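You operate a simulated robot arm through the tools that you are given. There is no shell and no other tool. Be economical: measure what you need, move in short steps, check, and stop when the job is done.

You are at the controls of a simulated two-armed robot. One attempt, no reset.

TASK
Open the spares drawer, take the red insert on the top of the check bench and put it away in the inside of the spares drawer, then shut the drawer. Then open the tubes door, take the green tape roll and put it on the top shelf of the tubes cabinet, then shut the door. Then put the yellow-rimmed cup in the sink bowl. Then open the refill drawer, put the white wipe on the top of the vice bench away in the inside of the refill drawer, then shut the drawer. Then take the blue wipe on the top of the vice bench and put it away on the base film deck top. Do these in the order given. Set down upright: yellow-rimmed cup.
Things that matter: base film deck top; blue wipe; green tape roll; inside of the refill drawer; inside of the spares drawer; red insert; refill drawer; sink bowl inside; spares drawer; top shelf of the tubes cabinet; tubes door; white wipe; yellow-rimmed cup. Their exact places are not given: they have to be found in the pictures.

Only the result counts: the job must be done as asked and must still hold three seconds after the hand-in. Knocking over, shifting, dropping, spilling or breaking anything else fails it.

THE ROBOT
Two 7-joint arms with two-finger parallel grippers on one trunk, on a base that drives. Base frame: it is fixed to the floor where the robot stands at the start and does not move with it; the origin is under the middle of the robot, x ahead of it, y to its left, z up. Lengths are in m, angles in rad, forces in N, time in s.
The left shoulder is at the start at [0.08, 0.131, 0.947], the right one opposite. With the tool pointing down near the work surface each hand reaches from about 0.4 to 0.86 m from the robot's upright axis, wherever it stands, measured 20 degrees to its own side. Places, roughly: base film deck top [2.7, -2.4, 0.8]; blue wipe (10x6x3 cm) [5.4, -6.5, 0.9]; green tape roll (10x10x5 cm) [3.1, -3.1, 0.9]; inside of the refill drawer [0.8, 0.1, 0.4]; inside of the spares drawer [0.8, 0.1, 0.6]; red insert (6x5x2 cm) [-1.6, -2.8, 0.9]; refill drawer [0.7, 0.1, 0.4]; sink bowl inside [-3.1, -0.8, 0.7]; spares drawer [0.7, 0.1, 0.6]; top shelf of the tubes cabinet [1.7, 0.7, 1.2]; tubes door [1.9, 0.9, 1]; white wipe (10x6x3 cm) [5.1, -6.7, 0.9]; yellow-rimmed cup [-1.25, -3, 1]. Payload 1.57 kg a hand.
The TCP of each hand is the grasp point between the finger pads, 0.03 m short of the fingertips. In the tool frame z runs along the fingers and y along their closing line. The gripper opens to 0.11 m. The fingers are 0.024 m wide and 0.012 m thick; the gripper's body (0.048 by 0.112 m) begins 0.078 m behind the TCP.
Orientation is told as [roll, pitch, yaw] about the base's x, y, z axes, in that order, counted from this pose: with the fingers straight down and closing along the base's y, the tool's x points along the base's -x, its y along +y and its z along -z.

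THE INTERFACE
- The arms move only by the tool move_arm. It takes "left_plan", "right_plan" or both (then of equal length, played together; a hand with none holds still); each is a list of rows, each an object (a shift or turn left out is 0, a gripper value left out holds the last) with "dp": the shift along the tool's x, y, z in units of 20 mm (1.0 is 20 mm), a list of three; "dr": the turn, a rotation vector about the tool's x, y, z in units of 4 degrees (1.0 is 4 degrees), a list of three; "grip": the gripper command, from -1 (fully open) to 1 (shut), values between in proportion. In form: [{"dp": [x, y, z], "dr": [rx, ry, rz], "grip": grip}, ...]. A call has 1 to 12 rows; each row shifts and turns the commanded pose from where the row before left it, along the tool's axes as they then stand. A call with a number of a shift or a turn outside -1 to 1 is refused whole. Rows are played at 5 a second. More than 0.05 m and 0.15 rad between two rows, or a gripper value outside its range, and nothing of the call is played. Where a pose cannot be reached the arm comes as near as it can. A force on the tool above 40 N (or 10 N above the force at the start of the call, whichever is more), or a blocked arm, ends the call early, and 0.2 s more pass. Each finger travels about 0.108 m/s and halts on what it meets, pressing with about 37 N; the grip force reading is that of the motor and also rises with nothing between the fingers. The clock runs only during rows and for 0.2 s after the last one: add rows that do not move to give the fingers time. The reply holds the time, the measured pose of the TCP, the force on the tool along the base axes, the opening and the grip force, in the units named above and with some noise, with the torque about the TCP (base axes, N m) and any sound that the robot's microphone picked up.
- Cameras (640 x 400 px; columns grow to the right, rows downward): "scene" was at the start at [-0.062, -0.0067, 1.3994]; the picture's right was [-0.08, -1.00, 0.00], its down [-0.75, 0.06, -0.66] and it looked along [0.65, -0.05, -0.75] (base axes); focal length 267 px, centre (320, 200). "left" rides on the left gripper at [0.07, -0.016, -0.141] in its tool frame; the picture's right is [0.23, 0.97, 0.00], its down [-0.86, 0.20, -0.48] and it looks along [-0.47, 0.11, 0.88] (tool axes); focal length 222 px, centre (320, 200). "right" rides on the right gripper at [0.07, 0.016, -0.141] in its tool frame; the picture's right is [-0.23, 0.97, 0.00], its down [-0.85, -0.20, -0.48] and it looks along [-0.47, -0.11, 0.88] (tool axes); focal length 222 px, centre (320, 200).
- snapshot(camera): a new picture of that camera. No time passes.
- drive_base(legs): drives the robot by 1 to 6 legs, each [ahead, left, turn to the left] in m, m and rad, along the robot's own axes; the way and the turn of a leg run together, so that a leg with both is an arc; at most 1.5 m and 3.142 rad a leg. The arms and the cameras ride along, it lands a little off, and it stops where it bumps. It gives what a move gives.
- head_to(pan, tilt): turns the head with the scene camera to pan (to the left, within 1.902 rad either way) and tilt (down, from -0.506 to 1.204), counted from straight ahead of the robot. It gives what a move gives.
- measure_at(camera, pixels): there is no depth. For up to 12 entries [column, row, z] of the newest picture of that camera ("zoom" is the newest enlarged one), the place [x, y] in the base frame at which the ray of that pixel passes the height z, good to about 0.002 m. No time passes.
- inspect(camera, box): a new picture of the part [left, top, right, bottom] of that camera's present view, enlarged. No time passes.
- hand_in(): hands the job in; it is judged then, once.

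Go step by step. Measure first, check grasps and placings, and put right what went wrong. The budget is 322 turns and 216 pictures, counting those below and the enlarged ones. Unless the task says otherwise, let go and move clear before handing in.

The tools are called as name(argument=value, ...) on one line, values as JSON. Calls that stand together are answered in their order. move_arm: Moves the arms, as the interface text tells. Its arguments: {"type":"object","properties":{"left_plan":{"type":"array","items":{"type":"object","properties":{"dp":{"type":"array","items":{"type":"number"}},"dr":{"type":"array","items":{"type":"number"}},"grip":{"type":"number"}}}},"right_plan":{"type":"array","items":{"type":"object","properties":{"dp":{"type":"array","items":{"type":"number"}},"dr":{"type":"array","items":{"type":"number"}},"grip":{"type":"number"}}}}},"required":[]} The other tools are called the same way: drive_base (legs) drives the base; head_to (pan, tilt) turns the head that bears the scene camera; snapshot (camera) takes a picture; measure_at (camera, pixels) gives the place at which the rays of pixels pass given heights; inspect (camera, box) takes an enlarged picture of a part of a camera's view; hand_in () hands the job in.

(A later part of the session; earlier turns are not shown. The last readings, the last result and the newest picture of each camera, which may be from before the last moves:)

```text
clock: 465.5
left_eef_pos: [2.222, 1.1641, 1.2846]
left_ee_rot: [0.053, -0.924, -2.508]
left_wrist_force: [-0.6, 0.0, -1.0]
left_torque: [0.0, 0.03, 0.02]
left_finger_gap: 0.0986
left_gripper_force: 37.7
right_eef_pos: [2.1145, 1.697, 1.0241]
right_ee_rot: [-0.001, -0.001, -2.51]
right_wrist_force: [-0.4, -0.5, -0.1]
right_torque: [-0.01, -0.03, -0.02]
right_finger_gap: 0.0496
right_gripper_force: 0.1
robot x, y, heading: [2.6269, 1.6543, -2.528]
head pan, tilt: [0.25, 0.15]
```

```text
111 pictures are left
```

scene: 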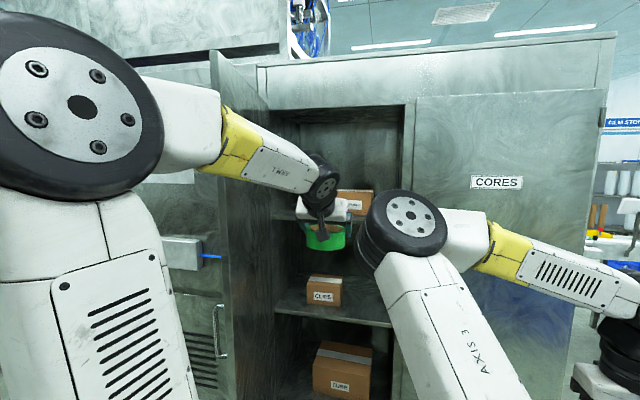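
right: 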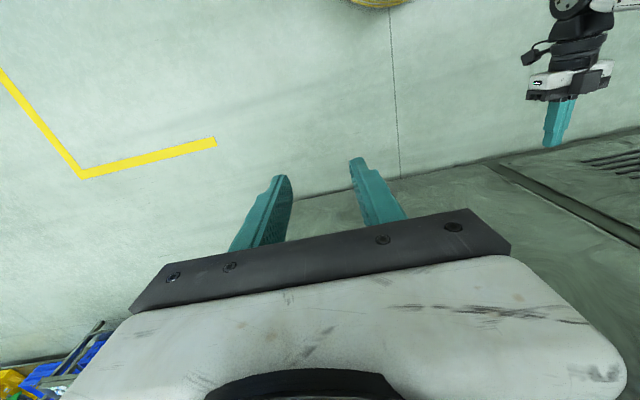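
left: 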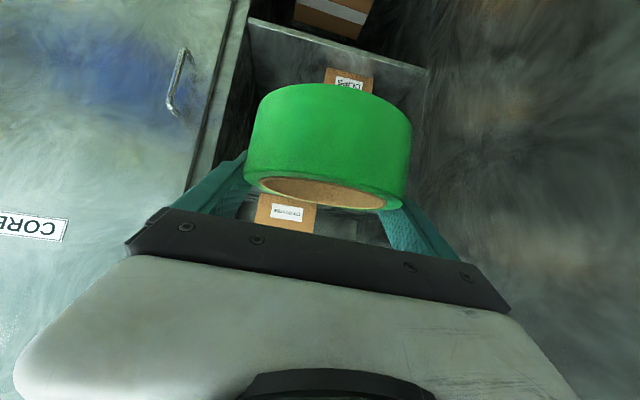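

The top shelf's front edge is near row 215 with a box on it around (355,203). I enlarge.

inspect(camera="scene", box=[240, 80, 440, 260])

inspect(camera="left", box=[200, 0, 480, 240])

```text
2.22 times, centred on (340, 170) of scene
```

zoom: 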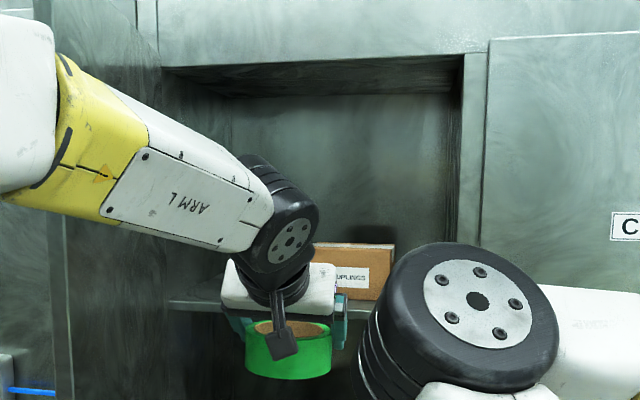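

```text
1.67 times, centred on (340, 120) of left
```

zoom: 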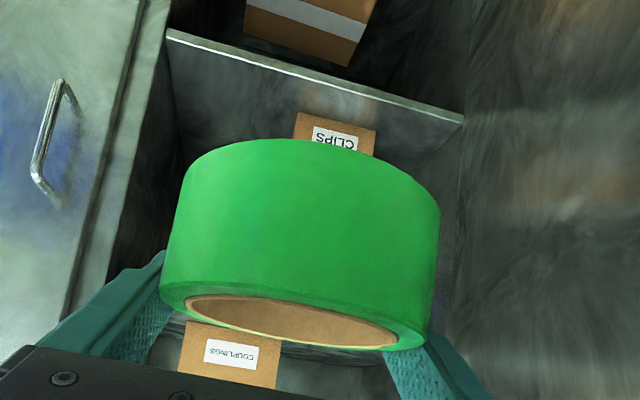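

measure_at(camera="scene", pixels=[[273, 217, 1.2], [285, 217, 1.2], [360, 222, 1.2], [345, 214, 1.2], [371, 215, 1.2], [273, 217, 1.18], [272, 110, 1.62], [404, 104, 1.62]])

```text
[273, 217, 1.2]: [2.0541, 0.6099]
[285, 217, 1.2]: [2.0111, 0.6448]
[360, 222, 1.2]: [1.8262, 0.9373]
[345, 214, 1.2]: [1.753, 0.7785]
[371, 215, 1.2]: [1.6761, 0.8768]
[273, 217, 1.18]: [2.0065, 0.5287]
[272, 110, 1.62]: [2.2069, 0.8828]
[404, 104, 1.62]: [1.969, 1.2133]
```

Shelf top z≈1.2, front edge n≈2.03; COUPLINGS box occupies t 0.26–0.38, so t≈0.47 is free. A refit puts the hinge at t≈0.67 and the door at only ~76°, so its edge is near my forearm; I strafe left gently so the forearm swings the door wider.

drive_base(legs=[[0, 0.12, 0]])

snapshot(camera="scene")

```text
clock: 466.8
left_eef_pos: [2.2886, 1.0672, 1.2848]
left_ee_rot: [0.052, -0.924, -2.509]
left_wrist_force: [-1.0, 0.5, -0.5]
left_torque: [-0.01, -0.01, -0.02]
left_finger_gap: 0.099
left_gripper_force: 37.2
right_eef_pos: [2.183, 1.5998, 1.0237]
right_ee_rot: [0.001, 0.0, -2.51]
right_wrist_force: [0.1, 0.4, -0.1]
right_torque: [0.03, -0.01, -0.04]
right_finger_gap: 0.0497
right_gripper_force: 0.1
robot x, y, heading: [2.6889, 1.5586, -2.527]
head pan, tilt: [0.25, 0.15]
```

```text
108 pictures are left
```

scene: 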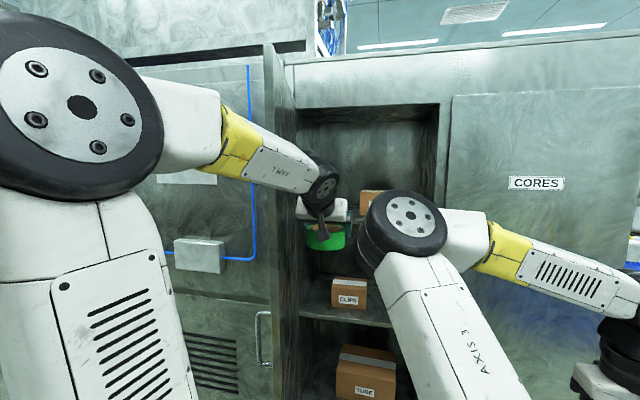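

drive_base(legs=[[0, 0.15, 0]])

snapshot(camera="scene")

```text
clock: 468.1
left_eef_pos: [2.3773, 0.9441, 1.2853]
left_ee_rot: [0.054, -0.922, -2.506]
left_wrist_force: [-0.6, 0.5, -1.2]
left_torque: [-0.02, -0.01, 0.01]
left_finger_gap: 0.0987
left_gripper_force: 36.6
right_eef_pos: [2.2694, 1.4754, 1.0246]
right_ee_rot: [0.002, 0.0, -2.508]
right_wrist_force: [-0.7, 0.3, -1.0]
right_torque: [-0.06, 0.01, -0.02]
right_finger_gap: 0.0498
right_gripper_force: 0.1
robot x, y, heading: [2.7765, 1.4355, -2.528]
head pan, tilt: [0.25, 0.15]
```

```text
107 pictures are left
```

scene: 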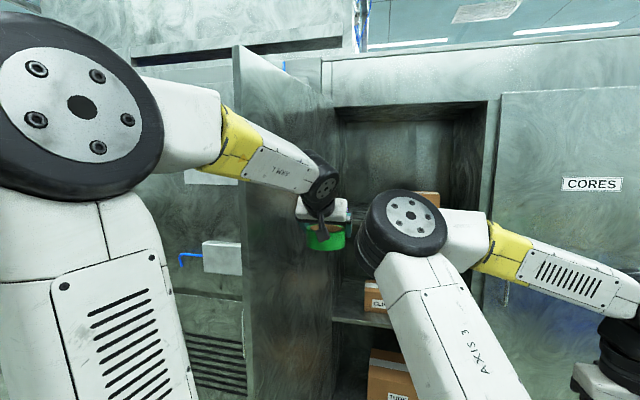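

The door is being swung wider (inner face visible again). I push another 0.18 m, then return to the placing line.

drive_base(legs=[[0, 0.18, 0], [0, -0.34, 0]])

snapshot(camera="scene")

snapshot(camera="left")

```text
clock: 469.4
left_eef_pos: [2.4282, 0.8712, 1.2855]
left_ee_rot: [0.046, -0.926, -2.525]
left_wrist_force: [-0.1, 3.2, 0.3]
left_torque: [-0.1, -0.02, 0.07]
left_finger_gap: 0.0989
left_gripper_force: 36.6
right_eef_pos: [2.3278, 1.3917, 1.0252]
right_ee_rot: [0.0, 0.0, -2.51]
right_wrist_force: [0.9, -0.4, -0.8]
right_torque: [0.03, -0.03, 0.04]
right_finger_gap: 0.0498
right_gripper_force: 0.1
robot x, y, heading: [2.8347, 1.3468, -2.528]
head pan, tilt: [0.25, 0.15]
stopped in leg 1: the force on the tool passed its limit at 61 N (the readings are from after the stop); the commanded pose is now the measured one
```

```text
106 pictures are left
```

scene: 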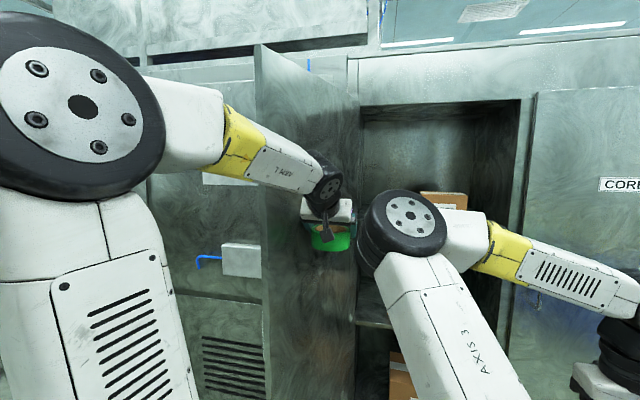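

```text
105 pictures are left
```

left: 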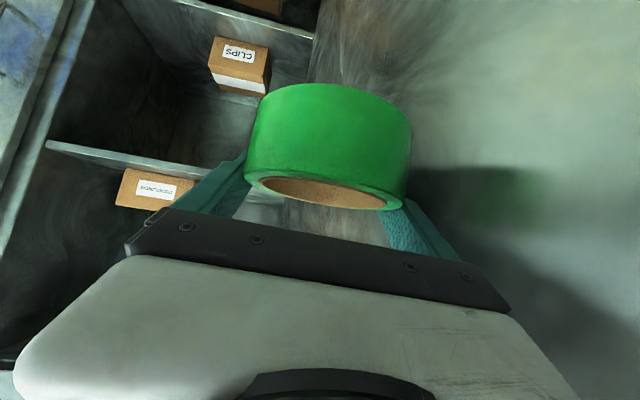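

The door stopped at about 100°, wide enough. I move back right so the hand is at t≈0.47 and drive forward 0.3 m.

drive_base(legs=[[0, -0.23, 0], [0.28, 0, 0]])

snapshot(camera="scene")

snapshot(camera="left")

```text
clock: 472.6
left_eef_pos: [2.0661, 0.8953, 1.2853]
left_ee_rot: [0.046, -0.927, -2.519]
left_wrist_force: [-0.4, -0.7, -1.6]
left_torque: [-0.01, 0.02, 0.0]
left_finger_gap: 0.0987
left_gripper_force: 36.9
right_eef_pos: [1.9649, 1.4171, 1.0242]
right_ee_rot: [-0.001, 0.0, -2.508]
right_wrist_force: [-0.7, 0.2, 0.9]
right_torque: [-0.01, 0.0, 0.02]
right_finger_gap: 0.0494
right_gripper_force: 0.0
robot x, y, heading: [2.4688, 1.379, -2.522]
head pan, tilt: [0.25, 0.15]
```

```text
104 pictures are left
```

scene: 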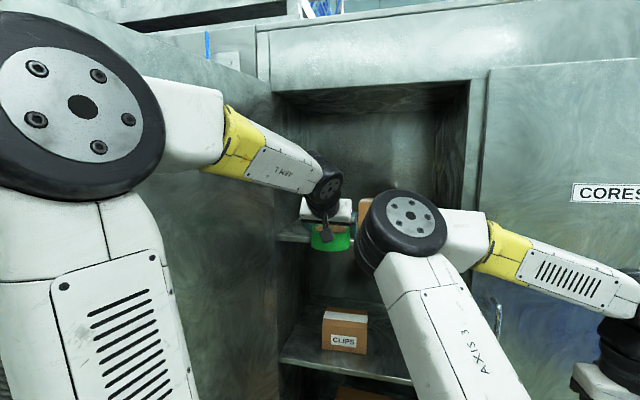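

```text
103 pictures are left
```

left: 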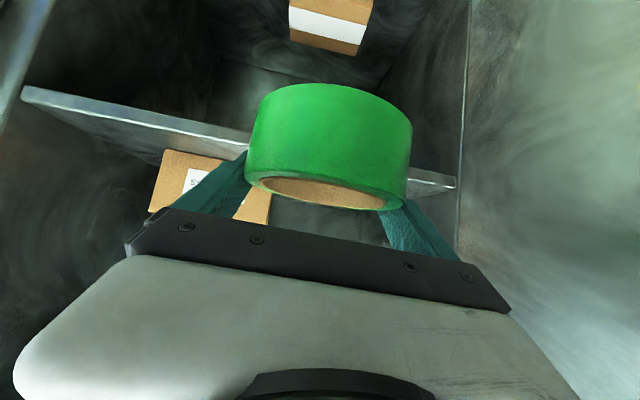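

TCP is at n 2.20, t 0.467, above the shelf. I raise 25 mm, drive 0.12 m in, then extend partway and check.

move_arm(left_plan=[{"dp": [-0.8, 0, -0.6]}, {"dp": [-0.4, 0, -0.3]}, {}])

drive_base(legs=[[0.12, 0, 0]])

move_arm(left_plan=[{"dp": [-0.602, 0, 0.799]}, {"dp": [-0.602, 0, 0.799]}, {"dp": [-0.602, 0, 0.799]}, {"dp": [-0.602, 0, 0.799]}, {"dp": [-0.602, 0, 0.799]}, {}])

snapshot(camera="left")

inspect(camera="scene", box=[240, 140, 440, 265])

```text
clock: 473.4
left_eef_pos: [2.0643, 0.8964, 1.3139]
left_ee_rot: [0.044, -0.924, -2.52]
left_wrist_force: [1.2, 0.9, -0.6]
left_torque: [0.0, 0.02, 0.02]
left_finger_gap: 0.0988
left_gripper_force: 36.3
right_eef_pos: [1.9654, 1.4175, 1.0244]
right_ee_rot: [-0.002, 0.0, -2.509]
right_wrist_force: [-0.2, 0.2, -0.4]
right_torque: [-0.03, -0.02, 0.03]
right_finger_gap: 0.0498
right_gripper_force: 0.1
robot x, y, heading: [2.4688, 1.3814, -2.53]
head pan, tilt: [0.25, 0.15]
```

```text
clock: 474.7
left_eef_pos: [1.9667, 0.8269, 1.3142]
left_ee_rot: [0.044, -0.924, -2.52]
left_wrist_force: [-0.6, -0.5, -0.8]
left_torque: [-0.02, 0.02, 0.01]
left_finger_gap: 0.0986
left_gripper_force: 37.1
right_eef_pos: [1.8664, 1.3476, 1.0247]
right_ee_rot: [0.0, 0.0, -2.507]
right_wrist_force: [0.1, 0.1, -0.4]
right_torque: [0.04, 0.02, 0.01]
right_finger_gap: 0.0495
right_gripper_force: 0.0
robot x, y, heading: [2.37, 1.3076, -2.524]
head pan, tilt: [0.25, 0.15]
```

```text
clock: 476.1
left_eef_pos: [1.8862, 0.7659, 1.3146]
left_ee_rot: [0.045, -0.925, -2.519]
left_wrist_force: [-0.3, 0.3, -1.2]
left_torque: [0.0, 0.02, -0.02]
left_finger_gap: 0.0987
left_gripper_force: 37.2
right_eef_pos: [1.865, 1.3479, 1.0237]
right_ee_rot: [0.001, 0.004, -2.505]
right_wrist_force: [-0.1, -0.7, -0.2]
right_torque: [0.01, 0.01, -0.01]
right_finger_gap: 0.0494
right_gripper_force: 0.0
robot x, y, heading: [2.3728, 1.3056, -2.525]
head pan, tilt: [0.25, 0.15]
```

```text
102 pictures are left
```

left: 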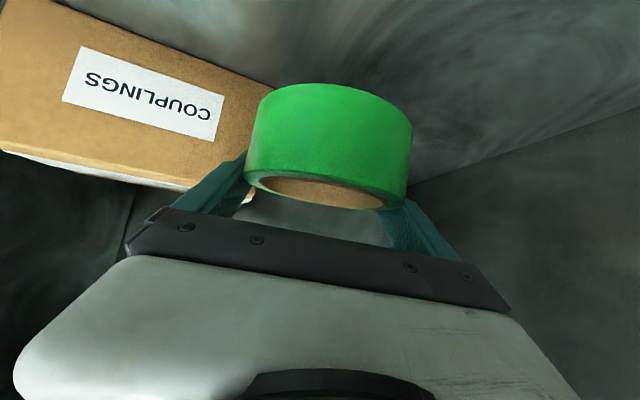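

```text
3.20 times, centred on (340, 202) of scene
```

zoom: 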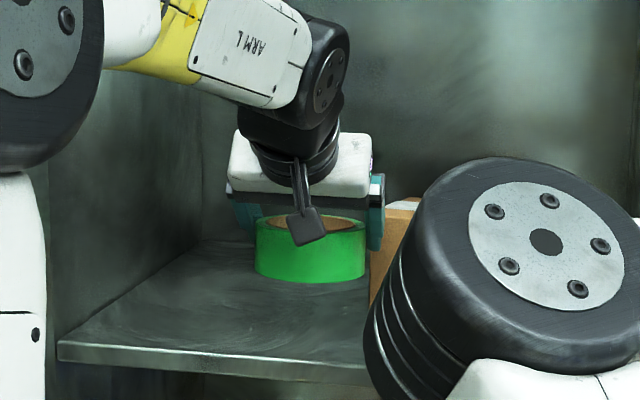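

The roll hangs over the shelf front; I need ~0.08 m deeper. I shift 15 mm left (away from the box), go forward, then lower.

move_arm(left_plan=[{"dp": [0, 0.8, 0]}, {"dp": [-0.602, 0, 0.799]}, {"dp": [-0.602, 0, 0.799]}, {"dp": [-0.602, 0, 0.799]}, {"dp": [-0.602, 0, 0.799]}, {}])

inspect(camera="scene", box=[240, 140, 440, 265])

```text
clock: 477.5
left_eef_pos: [1.8327, 0.7016, 1.3122]
left_ee_rot: [0.046, -0.925, -2.52]
left_wrist_force: [-0.3, 0.6, -1.4]
left_torque: [0.03, 0.0, -0.02]
left_finger_gap: 0.0989
left_gripper_force: 36.7
right_eef_pos: [1.8658, 1.3471, 1.0244]
right_ee_rot: [-0.001, 0.003, -2.508]
right_wrist_force: [0.0, 0.8, -0.7]
right_torque: [-0.02, -0.01, 0.0]
right_finger_gap: 0.0493
right_gripper_force: 0.0
robot x, y, heading: [2.3717, 1.304, -2.525]
head pan, tilt: [0.25, 0.15]
```

```text
3.20 times, centred on (340, 202) of scene
```

zoom: 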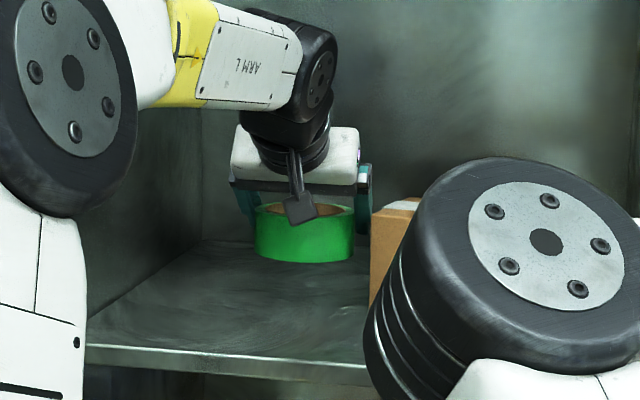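

TCP at n 1.90, t 0.489, clear of the box. I lower 0.05 m and look.

move_arm(left_plan=[{"dp": [0.8, 0, 0.6]}, {"dp": [0.8, 0, 0.6]}, {"dp": [0.4, 0, 0.3]}, {}])

inspect(camera="scene", box=[260, 160, 400, 248])

```text
clock: 478.5
left_eef_pos: [1.834, 0.7029, 1.2658]
left_ee_rot: [0.046, -0.924, -2.522]
left_wrist_force: [-0.6, -0.1, -1.7]
left_torque: [-0.04, 0.05, -0.07]
left_finger_gap: 0.0988
left_gripper_force: 36.9
right_eef_pos: [1.8669, 1.3465, 1.0246]
right_ee_rot: [-0.001, 0.003, -2.506]
right_wrist_force: [-0.3, 0.4, 0.2]
right_torque: [0.02, 0.03, 0.01]
right_finger_gap: 0.0494
right_gripper_force: 0.1
robot x, y, heading: [2.3722, 1.3055, -2.529]
head pan, tilt: [0.25, 0.15]
```

```text
4.55 times, centred on (330, 204) of scene
```

zoom: 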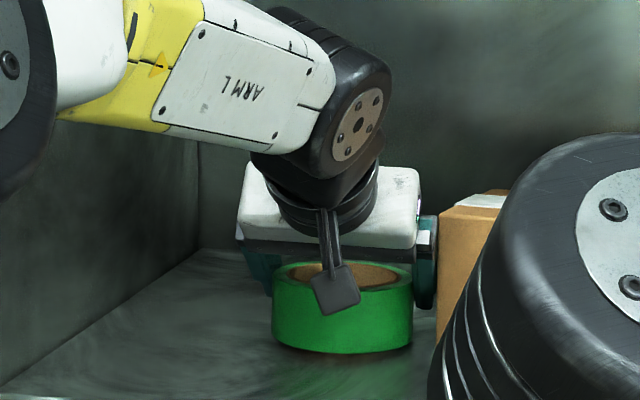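

Nearly touching. I lower in 4 mm steps watching the force.

move_arm(left_plan=[{"dp": [0.16, 0, 0.12]}, {"dp": [0.16, 0, 0.12]}, {}])

move_arm(left_plan=[{"dp": [0.16, 0, 0.12]}, {"dp": [0.16, 0, 0.12]}, {}])

```text
clock: 479.3
left_eef_pos: [1.8349, 0.7028, 1.2602]
left_ee_rot: [0.045, -0.934, -2.519]
left_wrist_force: [4.0, 0.0, 22.1]
left_torque: [0.55, 0.75, -0.08]
left_finger_gap: 0.0987
left_gripper_force: 37.0
right_eef_pos: [1.8665, 1.3469, 1.0251]
right_ee_rot: [-0.001, -0.001, -2.505]
right_wrist_force: [-0.4, -0.7, -0.5]
right_torque: [0.01, 0.03, 0.04]
right_finger_gap: 0.0496
right_gripper_force: 0.0
robot x, y, heading: [2.3698, 1.3066, -2.524]
head pan, tilt: [0.25, 0.15]
```

```text
clock: 480.1
left_eef_pos: [1.8346, 0.7027, 1.2527]
left_ee_rot: [0.043, -0.933, -2.519]
left_wrist_force: [0.6, -0.6, 34.6]
left_torque: [0.71, 0.17, -0.14]
left_finger_gap: 0.0989
left_gripper_force: 37.1
right_eef_pos: [1.8663, 1.3475, 1.0242]
right_ee_rot: [0.0, -0.002, -2.506]
right_wrist_force: [-1.3, -0.4, -0.3]
right_torque: [0.02, 0.01, 0.01]
right_finger_gap: 0.0496
right_gripper_force: 0.0
robot x, y, heading: [2.3718, 1.308, -2.529]
head pan, tilt: [0.25, 0.15]
```

The roll rests on the shelf (34 N). I open the fingers and lift straight up, then back.

move_arm(left_plan=[{"grip": -1}, {}, {}, {"dp": [-0.4, 0, -0.3]}, {"dp": [-0.8, 0, -0.6]}, {"dp": [-0.8, 0, -0.6]}, {"dp": [-0.8, 0, -0.6]}, {"dp": [-0.8, 0, -0.6]}, {}])

inspect(camera="scene", box=[240, 140, 440, 265])

snapshot(camera="left")

```text
clock: 482.1
left_eef_pos: [1.8335, 0.7032, 1.3389]
left_ee_rot: [0.045, -0.925, -2.519]
left_wrist_force: [0.6, 0.5, -0.1]
left_torque: [0.02, 0.01, -0.01]
left_finger_gap: 0.11
left_gripper_force: 0.0
right_eef_pos: [1.8652, 1.3465, 1.023]
right_ee_rot: [-0.001, 0.0, -2.506]
right_wrist_force: [0.1, -0.1, -0.1]
right_torque: [0.03, -0.02, -0.01]
right_finger_gap: 0.0494
right_gripper_force: 0.0
robot x, y, heading: [2.3732, 1.3038, -2.528]
head pan, tilt: [0.25, 0.15]
```

```text
3.20 times, centred on (340, 202) of scene
```

zoom: 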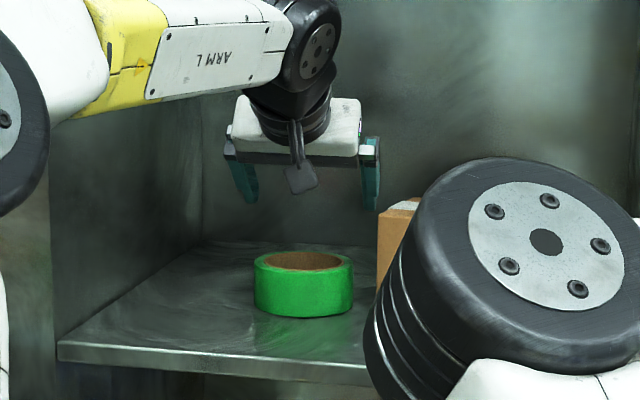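

```text
97 pictures are left
```

left: 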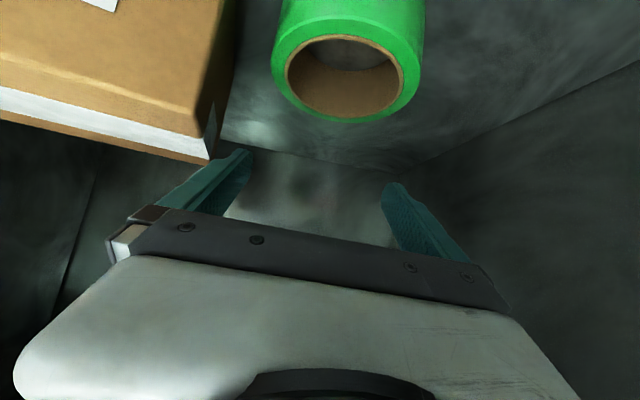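

The roll sits flat on the top shelf. I back out, retract and close the hand, and go around the door's edge to its outer side to shut it.

drive_base(legs=[[-0.6, 0, 0]])

move_arm(left_plan=[{"dp": [0.602, 0, -0.799], "grip": 1}, {"dp": [0.602, 0, -0.799]}, {"dp": [0.602, 0, -0.799]}, {"dp": [0.602, 0, -0.799]}, {"dp": [0.602, 0, -0.799]}, {"dp": [0.602, 0, -0.799]}, {"dp": [0.602, 0, -0.799]}, {"dp": [0.602, 0, -0.799]}, {"dp": [0.602, 0, -0.799]}, {"dp": [0.602, 0, -0.799]}, {}])

drive_base(legs=[[0, 0.5, 0]])

snapshot(camera="scene")

```text
clock: 485.5
left_eef_pos: [2.3193, 1.0531, 1.3382]
left_ee_rot: [0.044, -0.924, -2.529]
left_wrist_force: [0.4, -0.2, 0.1]
left_torque: [-0.01, -0.01, 0.0]
left_finger_gap: 0.1102
left_gripper_force: 0.0
right_eef_pos: [2.3573, 1.6946, 1.024]
right_ee_rot: [0.0, 0.001, -2.514]
right_wrist_force: [-0.1, 0.8, -0.3]
right_torque: [-0.03, -0.01, 0.03]
right_finger_gap: 0.0496
right_gripper_force: 0.0
robot x, y, heading: [2.8668, 1.6493, -2.538]
head pan, tilt: [0.25, 0.15]
```

```text
clock: 487.9
left_eef_pos: [2.4792, 1.1725, 1.3372]
left_ee_rot: [0.046, -0.926, -2.528]
left_wrist_force: [0.2, 0.2, 0.4]
left_torque: [0.0, 0.02, 0.01]
left_finger_gap: 0.0
left_gripper_force: 21.7
right_eef_pos: [2.3581, 1.6953, 1.0236]
right_ee_rot: [0.0, 0.001, -2.515]
right_wrist_force: [0.2, -0.1, -0.1]
right_torque: [0.0, -0.01, -0.01]
right_finger_gap: 0.0496
right_gripper_force: 0.0
robot x, y, heading: [2.8624, 1.647, -2.541]
head pan, tilt: [0.25, 0.15]
```

```text
clock: 490.9
left_eef_pos: [2.7706, 0.756, 1.3382]
left_ee_rot: [0.047, -0.925, -2.525]
left_wrist_force: [-0.2, 0.4, -0.1]
left_torque: [0.0, 0.02, 0.02]
left_finger_gap: 0.0
left_gripper_force: 20.9
right_eef_pos: [2.6472, 1.2763, 1.024]
right_ee_rot: [0.0, 0.002, -2.513]
right_wrist_force: [-0.2, 0.0, -0.3]
right_torque: [0.0, -0.01, -0.02]
right_finger_gap: 0.0491
right_gripper_force: 0.1
robot x, y, heading: [3.1544, 1.2321, -2.531]
head pan, tilt: [0.25, 0.15]
```

```text
96 pictures are left
```

scene: 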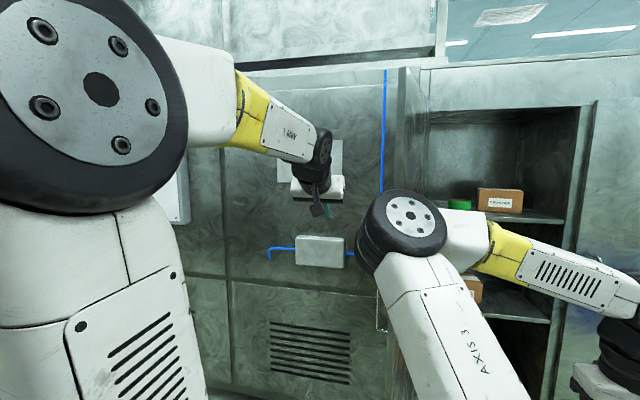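

The roll and COUPLINGS box are visible undisturbed. I extend the closed left hand past the door's outer side, then strafe right to swing it.

move_arm(left_plan=[{"dp": [-0.602, 0, 0.799]}, {"dp": [-0.602, 0, 0.799]}, {"dp": [-0.602, 0, 0.799]}, {"dp": [-0.602, 0, 0.799]}, {"dp": [-0.602, 0, 0.799]}, {"dp": [-0.602, 0, 0.799]}, {"dp": [-0.602, 0, 0.799]}, {"dp": [-0.602, 0, 0.799]}, {"dp": [-0.602, 0, 0.799]}, {"dp": [-0.602, 0, 0.799]}, {}])

drive_base(legs=[[0, -0.35, 0]])

snapshot(camera="scene")

```text
clock: 493.2
left_eef_pos: [2.6123, 0.635, 1.3382]
left_ee_rot: [0.045, -0.925, -2.527]
left_wrist_force: [-0.5, 0.4, 0.2]
left_torque: [0.01, 0.03, 0.03]
left_finger_gap: 0.0001
left_gripper_force: 21.0
right_eef_pos: [2.6464, 1.2759, 1.0241]
right_ee_rot: [0.001, 0.002, -2.512]
right_wrist_force: [-0.3, -0.1, 0.2]
right_torque: [0.0, -0.01, 0.02]
right_finger_gap: 0.0494
right_gripper_force: 0.0
robot x, y, heading: [3.1506, 1.2375, -2.533]
head pan, tilt: [0.25, 0.15]
```

```text
clock: 495.5
left_eef_pos: [2.4092, 0.9268, 1.3378]
left_ee_rot: [0.045, -0.924, -2.528]
left_wrist_force: [-0.2, 0.0, 0.2]
left_torque: [0.02, -0.02, 0.0]
left_finger_gap: 0.0
left_gripper_force: 20.8
right_eef_pos: [2.4468, 1.5677, 1.0252]
right_ee_rot: [0.001, 0.002, -2.515]
right_wrist_force: [0.6, 0.6, -0.6]
right_torque: [0.0, -0.02, 0.0]
right_finger_gap: 0.0494
right_gripper_force: 0.0
robot x, y, heading: [2.9522, 1.5242, -2.541]
head pan, tilt: [0.25, 0.15]
```

```text
95 pictures are left
```

scene: 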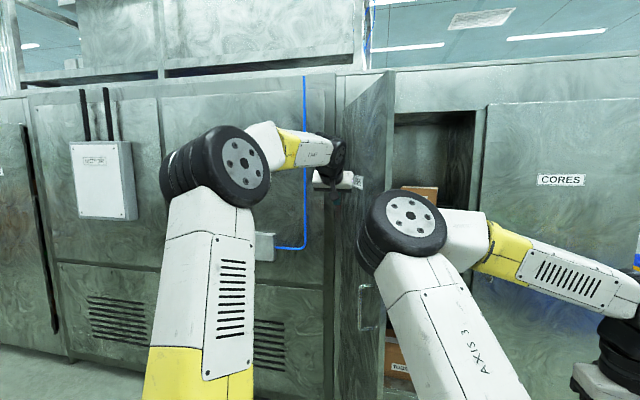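

The door is swinging. I strafe right another 0.3 m, then push inward.

drive_base(legs=[[0, -0.28, 0]])

snapshot(camera="scene")

```text
clock: 497.5
left_eef_pos: [2.2485, 1.1584, 1.3389]
left_ee_rot: [0.043, -0.924, -2.53]
left_wrist_force: [-0.9, 0.0, 0.2]
left_torque: [-0.02, 0.01, 0.02]
left_finger_gap: 0.0
left_gripper_force: 21.2
right_eef_pos: [2.2853, 1.7993, 1.0239]
right_ee_rot: [0.0, 0.002, -2.517]
right_wrist_force: [0.0, -0.3, -0.5]
right_torque: [-0.03, -0.02, 0.0]
right_finger_gap: 0.0496
right_gripper_force: 0.0
robot x, y, heading: [2.79, 1.7567, -2.535]
head pan, tilt: [0.25, 0.15]
```

```text
94 pictures are left
```

scene: 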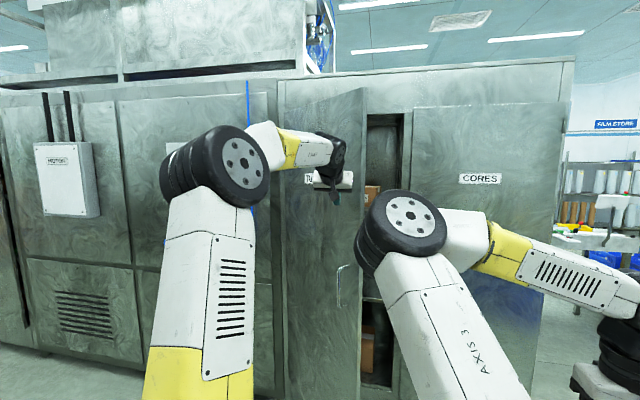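

The door is about half shut with my hand on its outer face. I drive forward 0.3 m to push it to.

drive_base(legs=[[0.3, 0, 0]])

move_arm(left_plan=[{"dp": [-0.602, 0, 0.799]}, {"dp": [-0.602, 0, 0.799]}, {"dp": [-0.602, 0, 0.799]}, {"dp": [-0.602, 0, 0.799]}, {"dp": [-0.602, 0, 0.799]}, {"dp": [-0.602, 0, 0.799]}])

snapshot(camera="scene")

```text
clock: 499.6
left_eef_pos: [2.0012, 0.9863, 1.3387]
left_ee_rot: [0.045, -0.923, -2.528]
left_wrist_force: [0.3, -0.4, 0.4]
left_torque: [0.02, 0.0, 0.01]
left_finger_gap: 0.0
left_gripper_force: 21.5
right_eef_pos: [2.0354, 1.626, 1.024]
right_ee_rot: [-0.001, 0.002, -2.514]
right_wrist_force: [-0.8, -0.5, 0.5]
right_torque: [-0.02, 0.01, -0.03]
right_finger_gap: 0.0494
right_gripper_force: 0.0
robot x, y, heading: [2.5404, 1.5808, -2.533]
head pan, tilt: [0.25, 0.15]
```

```text
clock: 500.5
left_eef_pos: [1.9472, 0.945, 1.3373]
left_ee_rot: [0.044, -0.916, -2.525]
left_wrist_force: [8.5, 6.7, 1.8]
left_torque: [0.18, 0.04, -0.04]
left_finger_gap: 0.0
left_gripper_force: 21.0
right_eef_pos: [2.0355, 1.6263, 1.0247]
right_ee_rot: [-0.003, 0.002, -2.513]
right_wrist_force: [-0.1, -0.4, -0.3]
right_torque: [0.03, -0.02, -0.02]
right_finger_gap: 0.0497
right_gripper_force: 0.0
robot x, y, heading: [2.5415, 1.5835, -2.529]
head pan, tilt: [0.25, 0.15]
stopped in row 4 (left hand): the force on the tool passed its limit at 54 N (the readings are from after the stop); the commanded pose is now the measured one
```

```text
93 pictures are left
```

scene: 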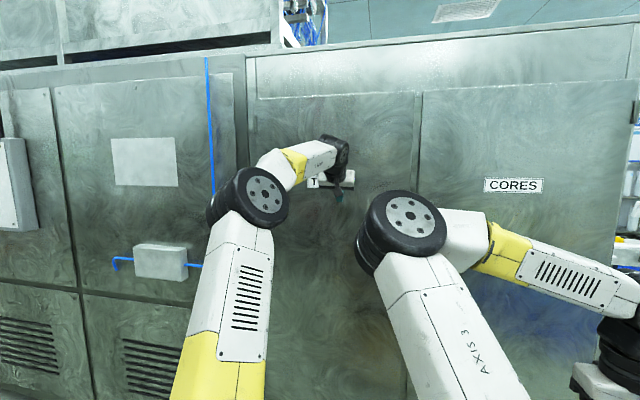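

The TUBES door is flush shut. I back away and return the left hand to tool-down, tucked.

drive_base(legs=[[-0.2, 0, 0]])

move_arm(left_plan=[{"dp": [0.6, 0, -0.8]}, {"dp": [0.6, 0, -0.8]}, {"dp": [0.6, 0, -0.8]}, {"dp": [0.6, 0, -0.8]}, {"dr": [0, 1, 0]}, {"dr": [0, 1, 0]}, {"dr": [0, 1, 0]}, {"dr": [0, 1, 0]}, {"dr": [0, 1, 0]}, {"dr": [0, 1, 0]}, {"dr": [0, 1, 0]}, {"dr": [0, 1, 0]}])

move_arm(left_plan=[{"dr": [0, 1, 0]}, {"dr": [0, 1, 0]}, {"dr": [0, 1, 0]}, {"dr": [0, 1, 0]}, {"dr": [0, 1, 0]}, {"dp": [0, 0, 1]}, {"dp": [0, 0, 1]}, {"dp": [0, 0, 1]}, {"dp": [0, 0, 1]}, {"dp": [0, 0, 1]}, {"dp": [0, 0, 1]}, {"dp": [0, 0, 1]}])

snapshot(camera="scene")

```text
clock: 502.1
left_eef_pos: [2.116, 1.0594, 1.3367]
left_ee_rot: [0.044, -0.915, -2.521]
left_wrist_force: [-0.2, -0.1, 0.0]
left_torque: [0.0, 0.02, 0.02]
left_finger_gap: 0.0
left_gripper_force: 21.5
right_eef_pos: [2.205, 1.7426, 1.0246]
right_ee_rot: [-0.001, 0.002, -2.51]
right_wrist_force: [0.5, -0.1, -0.3]
right_torque: [0.0, -0.03, 0.01]
right_finger_gap: 0.0493
right_gripper_force: 0.1
robot x, y, heading: [2.7089, 1.6998, -2.532]
head pan, tilt: [0.25, 0.15]
```

```text
clock: 504.7
left_eef_pos: [2.1805, 1.108, 1.3359]
left_ee_rot: [0.033, -0.497, -2.502]
left_wrist_force: [-0.1, 0.8, 0.2]
left_torque: [0.0, -0.01, 0.02]
left_finger_gap: 0.0
left_gripper_force: 21.2
left hand out of reach, approached as far as the arm can: row 11, 12
right_eef_pos: [2.2039, 1.7408, 1.0243]
right_ee_rot: [-0.002, 0.001, -2.51]
right_wrist_force: [0.2, 0.2, -0.4]
right_torque: [-0.01, 0.04, 0.02]
right_finger_gap: 0.0494
right_gripper_force: 0.1
robot x, y, heading: [2.7093, 1.6989, -2.529]
head pan, tilt: [0.25, 0.15]
```

```text
clock: 507.3
left_eef_pos: [2.1582, 1.0972, 1.1889]
left_ee_rot: [0.03, -0.357, -2.496]
left_wrist_force: [0.8, 0.8, 0.5]
left_torque: [-0.01, 0.04, -0.05]
left_finger_gap: 0.0
left_gripper_force: 21.3
left hand out of reach, approached as far as the arm can: row 1, 2, 3, 4, 5
right_eef_pos: [2.205, 1.7408, 1.0243]
right_ee_rot: [-0.003, 0.001, -2.509]
right_wrist_force: [-0.2, -0.2, -0.2]
right_torque: [-0.02, 0.03, 0.01]
right_finger_gap: 0.0493
right_gripper_force: 0.0
robot x, y, heading: [2.7142, 1.7004, -2.531]
head pan, tilt: [0.25, 0.15]
```

```text
92 pictures are left
```

scene: 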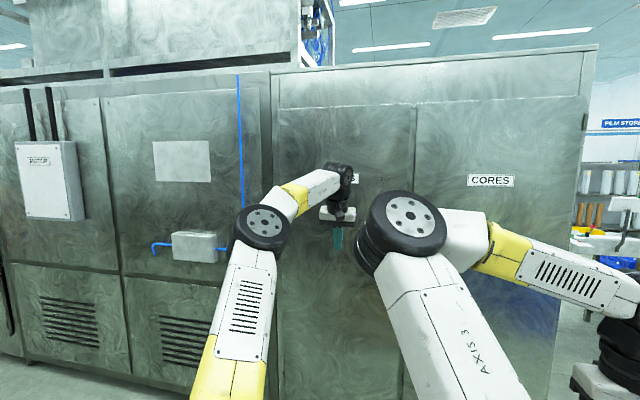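

move_arm(left_plan=[{"dr": [0, 1, 0], "dp": [0, 0, 1]}, {"dr": [0, 1, 0], "dp": [0, 0, 1]}, {"dr": [0, 1, 0], "dp": [0, 0, 1]}, {"dr": [0, 1, 0], "dp": [0, 0, 1]}, {"dr": [0, 1, 0]}, {"dp": [1, 0, 0]}, {"dp": [1, 0, 0]}, {"dp": [1, 0, 0]}, {"dp": [1, 0, 0]}, {"dp": [1, 0, 0]}, {"dp": [1, 0, 0]}, {}])

drive_base(legs=[[0, 0, -1.57], [1.4, -0.3, 0], [1.4, 0, 0]])

```text
clock: 509.9
left_eef_pos: [2.24, 1.1602, 1.1247]
left_ee_rot: [0.03, -0.22, -2.492]
left_wrist_force: [-0.5, 0.3, 0.5]
left_torque: [0.03, 0.0, -0.01]
left_finger_gap: 0.0002
left_gripper_force: 21.6
left hand out of reach, approached as far as the arm can: row 3, 4, 5
right_eef_pos: [2.2039, 1.7417, 1.0244]
right_ee_rot: [-0.001, 0.0, -2.51]
right_wrist_force: [0.8, 0.0, 0.2]
right_torque: [0.03, -0.01, 0.01]
right_finger_gap: 0.0496
right_gripper_force: 0.0
robot x, y, heading: [2.709, 1.7006, -2.53]
head pan, tilt: [0.25, 0.15]
```

```text
clock: 517.9
left_eef_pos: [1.8608, 2.9005, 1.1226]
left_ee_rot: [0.029, -0.215, 2.221]
left_wrist_force: [-0.1, 1.2, -0.8]
left_torque: [0.0, -0.01, 0.02]
left_finger_gap: 0.0001
left_gripper_force: 21.0
right_eef_pos: [2.443, 2.9349, 1.0236]
right_ee_rot: [-0.002, 0.002, 2.204]
right_wrist_force: [-1.2, 1.2, 0.5]
right_torque: [-0.08, 0.0, 0.02]
right_finger_gap: 0.0496
right_gripper_force: 0.2
robot x, y, heading: [2.4034, 2.4281, 2.181]
head pan, tilt: [0.25, 0.15]
stopped in leg 2: the robot was blocked; the commanded pose is now the measured one
```

I strafed the wrong way and got blocked at n≈3.37, t≈-0.59. I look down at what is there.

head_to(pan=-0.3, tilt=0.75)

snapshot(camera="scene")

```text
clock: 518.9
left_eef_pos: [1.8609, 2.9007, 1.1227]
left_ee_rot: [0.026, -0.217, 2.219]
left_wrist_force: [0.1, -0.5, 0.4]
left_torque: [-0.02, 0.0, 0.02]
left_finger_gap: 0.0002
left_gripper_force: 21.0
right_eef_pos: [2.4428, 2.9326, 1.0239]
right_ee_rot: [-0.002, 0.001, 2.203]
right_wrist_force: [0.6, 0.1, -0.7]
right_torque: [0.0, 0.02, -0.02]
right_finger_gap: 0.0496
right_gripper_force: 0.0
robot x, y, heading: [2.4026, 2.4291, 2.178]
head pan, tilt: [-0.3, 0.75]
```

```text
91 pictures are left
```

scene: 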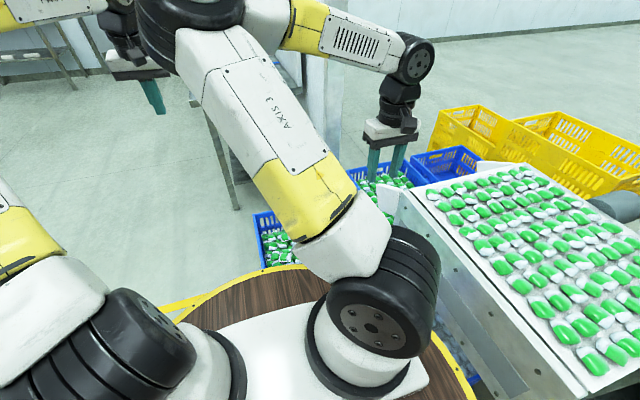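

The disc met the tray stand (and is next to the blue crate). I move off toward -n and check the crate's place.

drive_base(legs=[[-0.05, 0.2, 0], [0, 0.6, 0]])

head_to(pan=-0.7, tilt=0.5)

snapshot(camera="scene")

```text
clock: 523.6
left_eef_pos: [1.2285, 2.4007, 1.1223]
left_ee_rot: [0.026, -0.216, 2.218]
left_wrist_force: [0.0, 0.0, -0.3]
left_torque: [-0.02, -0.01, 0.01]
left_finger_gap: 0.0002
left_gripper_force: 21.0
right_eef_pos: [1.8122, 2.4363, 1.0243]
right_ee_rot: [-0.003, 0.002, 2.2]
right_wrist_force: [-0.3, 0.1, -0.5]
right_torque: [0.0, 0.0, 0.0]
right_finger_gap: 0.0497
right_gripper_force: 0.0
robot x, y, heading: [1.7713, 1.9297, 2.18]
head pan, tilt: [-0.3, 0.75]
```

```text
clock: 524.4
left_eef_pos: [1.229, 2.403, 1.1233]
left_ee_rot: [0.027, -0.216, 2.219]
left_wrist_force: [-0.5, 0.2, -0.1]
left_torque: [-0.03, 0.0, -0.01]
left_finger_gap: 0.0
left_gripper_force: 21.1
right_eef_pos: [1.812, 2.436, 1.0241]
right_ee_rot: [-0.001, 0.002, 2.2]
right_wrist_force: [0.4, -0.5, -0.4]
right_torque: [-0.01, -0.01, 0.04]
right_finger_gap: 0.0494
right_gripper_force: 0.1
robot x, y, heading: [1.769, 1.9328, 2.178]
head pan, tilt: [-0.7, 0.499]
```

```text
90 pictures are left
```

scene: 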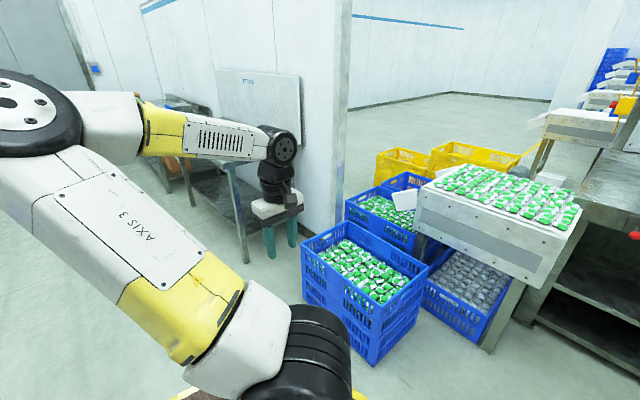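

measure_at(camera="scene", pixels=[[303, 297, 0], [374, 365, 0], [420, 312, 0], [487, 352, 0], [302, 245, 0.3]])

```text
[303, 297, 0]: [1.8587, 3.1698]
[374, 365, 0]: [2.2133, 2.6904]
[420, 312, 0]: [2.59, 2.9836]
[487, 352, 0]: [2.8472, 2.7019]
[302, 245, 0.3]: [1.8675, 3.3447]
```

Relative to the stand's leg, the crate's corner is unchanged from the earlier picture (within ~1 cm), so nothing moved. I drive down the rear aisle and turn toward the corridor.

drive_base(legs=[[1.3, 0, 0], [1.3, 0, 0], [1.2, 0, 0]])

```text
clock: 542.7
left_eef_pos: [-0.8988, 5.5333, 1.123]
left_ee_rot: [0.027, -0.215, 2.2]
left_wrist_force: [-1.1, -0.4, -0.1]
left_torque: [0.02, -0.02, 0.02]
left_finger_gap: 0.0002
left_gripper_force: 21.5
right_eef_pos: [-0.3154, 5.5571, 1.0238]
right_ee_rot: [-0.003, 0.002, 2.184]
right_wrist_force: [0.4, 0.4, -0.3]
right_torque: [0.01, 0.01, 0.0]
right_finger_gap: 0.0492
right_gripper_force: 0.0
robot x, y, heading: [-0.3663, 5.0509, 2.163]
head pan, tilt: [-0.7, 0.499]
```

drive_base(legs=[[0, 0, 1.595], [0.3, -0.08, 0]])

head_to(pan=0, tilt=0.4)

snapshot(camera="scene")

```text
clock: 548.6
left_eef_pos: [-1.1448, 4.4161, 1.1234]
left_ee_rot: [0.029, -0.217, -2.511]
left_wrist_force: [-0.1, -0.3, 0.3]
left_torque: [-0.03, -0.02, -0.03]
left_finger_gap: 0.0001
left_gripper_force: 20.8
right_eef_pos: [-1.1695, 5.0004, 1.0242]
right_ee_rot: [-0.002, 0.003, -2.527]
right_wrist_force: [-0.2, 0.2, -0.7]
right_torque: [0.02, 0.01, -0.01]
right_finger_gap: 0.0494
right_gripper_force: 0.1
robot x, y, heading: [-0.6647, 4.949, -2.556]
head pan, tilt: [-0.7, 0.499]
```

```text
clock: 549.7
left_eef_pos: [-1.1455, 4.4178, 1.1222]
left_ee_rot: [0.027, -0.218, -2.511]
left_wrist_force: [0.1, -1.0, 0.1]
left_torque: [-0.01, 0.0, -0.03]
left_finger_gap: 0.0001
left_gripper_force: 21.1
right_eef_pos: [-1.1693, 5.0005, 1.0227]
right_ee_rot: [-0.001, 0.001, -2.528]
right_wrist_force: [0.3, -0.3, -0.5]
right_torque: [-0.03, -0.01, -0.01]
right_finger_gap: 0.0497
right_gripper_force: 0.1
robot x, y, heading: [-0.6619, 4.9444, -2.553]
head pan, tilt: [0.0, 0.4]
```

```text
89 pictures are left
```

scene: 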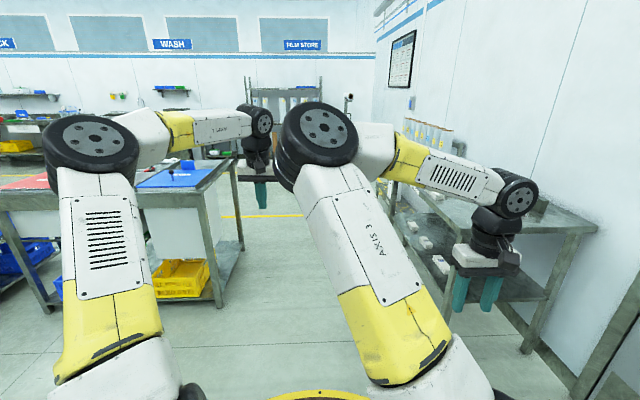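

drive_base(legs=[[0, 0, 0.028], [1.45, 0, 0], [1.45, 0, 0], [0.3, 0, 0]])

head_to(pan=0.5, tilt=0.4)

snapshot(camera="scene")

```text
clock: 565.5
left_eef_pos: [-3.6277, 2.4834, 1.1231]
left_ee_rot: [0.028, -0.218, -2.43]
left_wrist_force: [0.3, -1.0, 0.1]
left_torque: [-0.01, -0.02, -0.02]
left_finger_gap: 0.0
left_gripper_force: 21.3
right_eef_pos: [-3.6976, 3.0626, 1.0239]
right_ee_rot: [-0.003, 0.001, -2.449]
right_wrist_force: [0.4, -0.1, 0.9]
right_torque: [-0.03, 0.01, -0.01]
right_finger_gap: 0.0494
right_gripper_force: 0.1
robot x, y, heading: [-3.1906, 3.0523, -2.471]
head pan, tilt: [0.0, 0.4]
```

```text
clock: 566.5
left_eef_pos: [-3.6293, 2.4822, 1.1224]
left_ee_rot: [0.029, -0.216, -2.431]
left_wrist_force: [-0.7, -0.6, 0.0]
left_torque: [0.0, -0.02, 0.0]
left_finger_gap: 0.0002
left_gripper_force: 21.8
right_eef_pos: [-3.6994, 3.0615, 1.0236]
right_ee_rot: [-0.002, 0.0, -2.449]
right_wrist_force: [-0.7, -0.6, 0.0]
right_torque: [0.01, -0.01, 0.0]
right_finger_gap: 0.0498
right_gripper_force: 0.1
robot x, y, heading: [-3.1887, 3.0537, -2.476]
head pan, tilt: [0.499, 0.4]
```

```text
88 pictures are left
```

scene: 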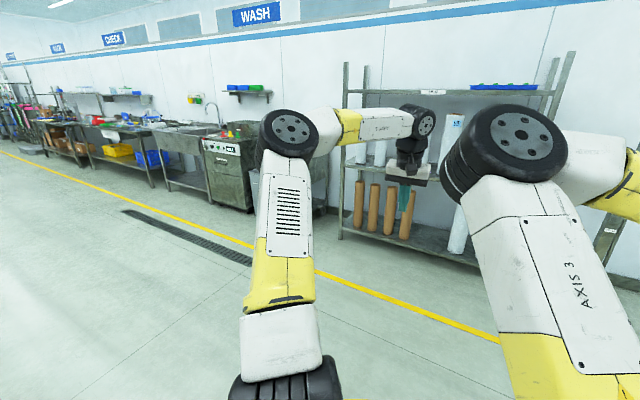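

I'm in the front aisle by the wash area. I straighten and strafe along toward the check bench's cup end.

drive_base(legs=[[0, 0, -0.05], [0.2, 1.5, 0], [0.2, 1.5, 0], [0, 1.5, 0], [0, 1.5, 0]])

head_to(pan=-0.1, tilt=0.5)

snapshot(camera="scene")

```text
refused: leg 2 is longer than a leg can be; nothing moved
```

```text
clock: 567.5
left_eef_pos: [-3.6284, 2.4824, 1.1227]
left_ee_rot: [0.029, -0.218, -2.431]
left_wrist_force: [0.0, -0.7, 0.8]
left_torque: [-0.02, -0.03, 0.0]
left_finger_gap: 0.0
left_gripper_force: 21.0
right_eef_pos: [-3.6992, 3.0616, 1.0228]
right_ee_rot: [-0.002, -0.001, -2.447]
right_wrist_force: [0.0, -0.5, 0.3]
right_torque: [0.01, 0.0, -0.01]
right_finger_gap: 0.0494
right_gripper_force: 0.0
robot x, y, heading: [-3.1907, 3.0549, -2.477]
head pan, tilt: [-0.099, 0.499]
```

```text
87 pictures are left
```

scene: 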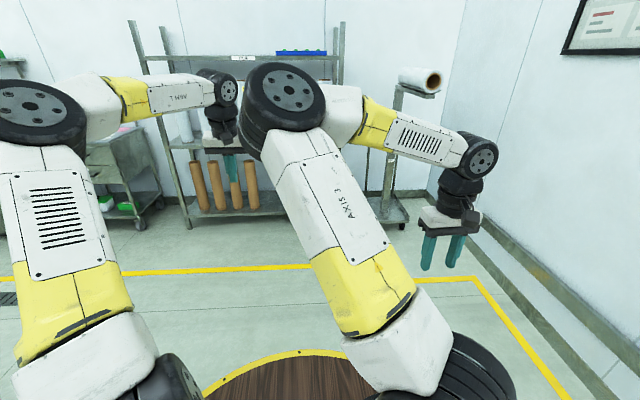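

drive_base(legs=[[0, 0, -0.05], [0.15, 1.49, 0], [0.1, 1.49, 0], [0, 1.49, 0], [0, 1.49, 0]])

snapshot(camera="scene")

```text
clock: 596.3
left_eef_pos: [-0.6603, -2.6044, 1.1227]
left_ee_rot: [0.028, -0.217, -2.563]
left_wrist_force: [0.1, -0.4, 0.1]
left_torque: [-0.04, 0.01, 0.01]
left_finger_gap: 0.0003
left_gripper_force: 21.4
right_eef_pos: [-0.6532, -2.0218, 1.0229]
right_ee_rot: [-0.002, 0.003, -2.582]
right_wrist_force: [-0.2, 1.2, 0.2]
right_torque: [-0.03, 0.0, 0.02]
right_finger_gap: 0.0496
right_gripper_force: 0.1
robot x, y, heading: [-0.1561, -2.1007, -2.602]
head pan, tilt: [-0.099, 0.499]
```

```text
86 pictures are left
```

scene: 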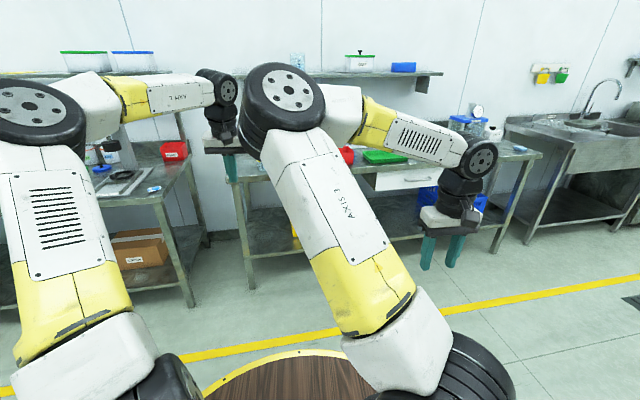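

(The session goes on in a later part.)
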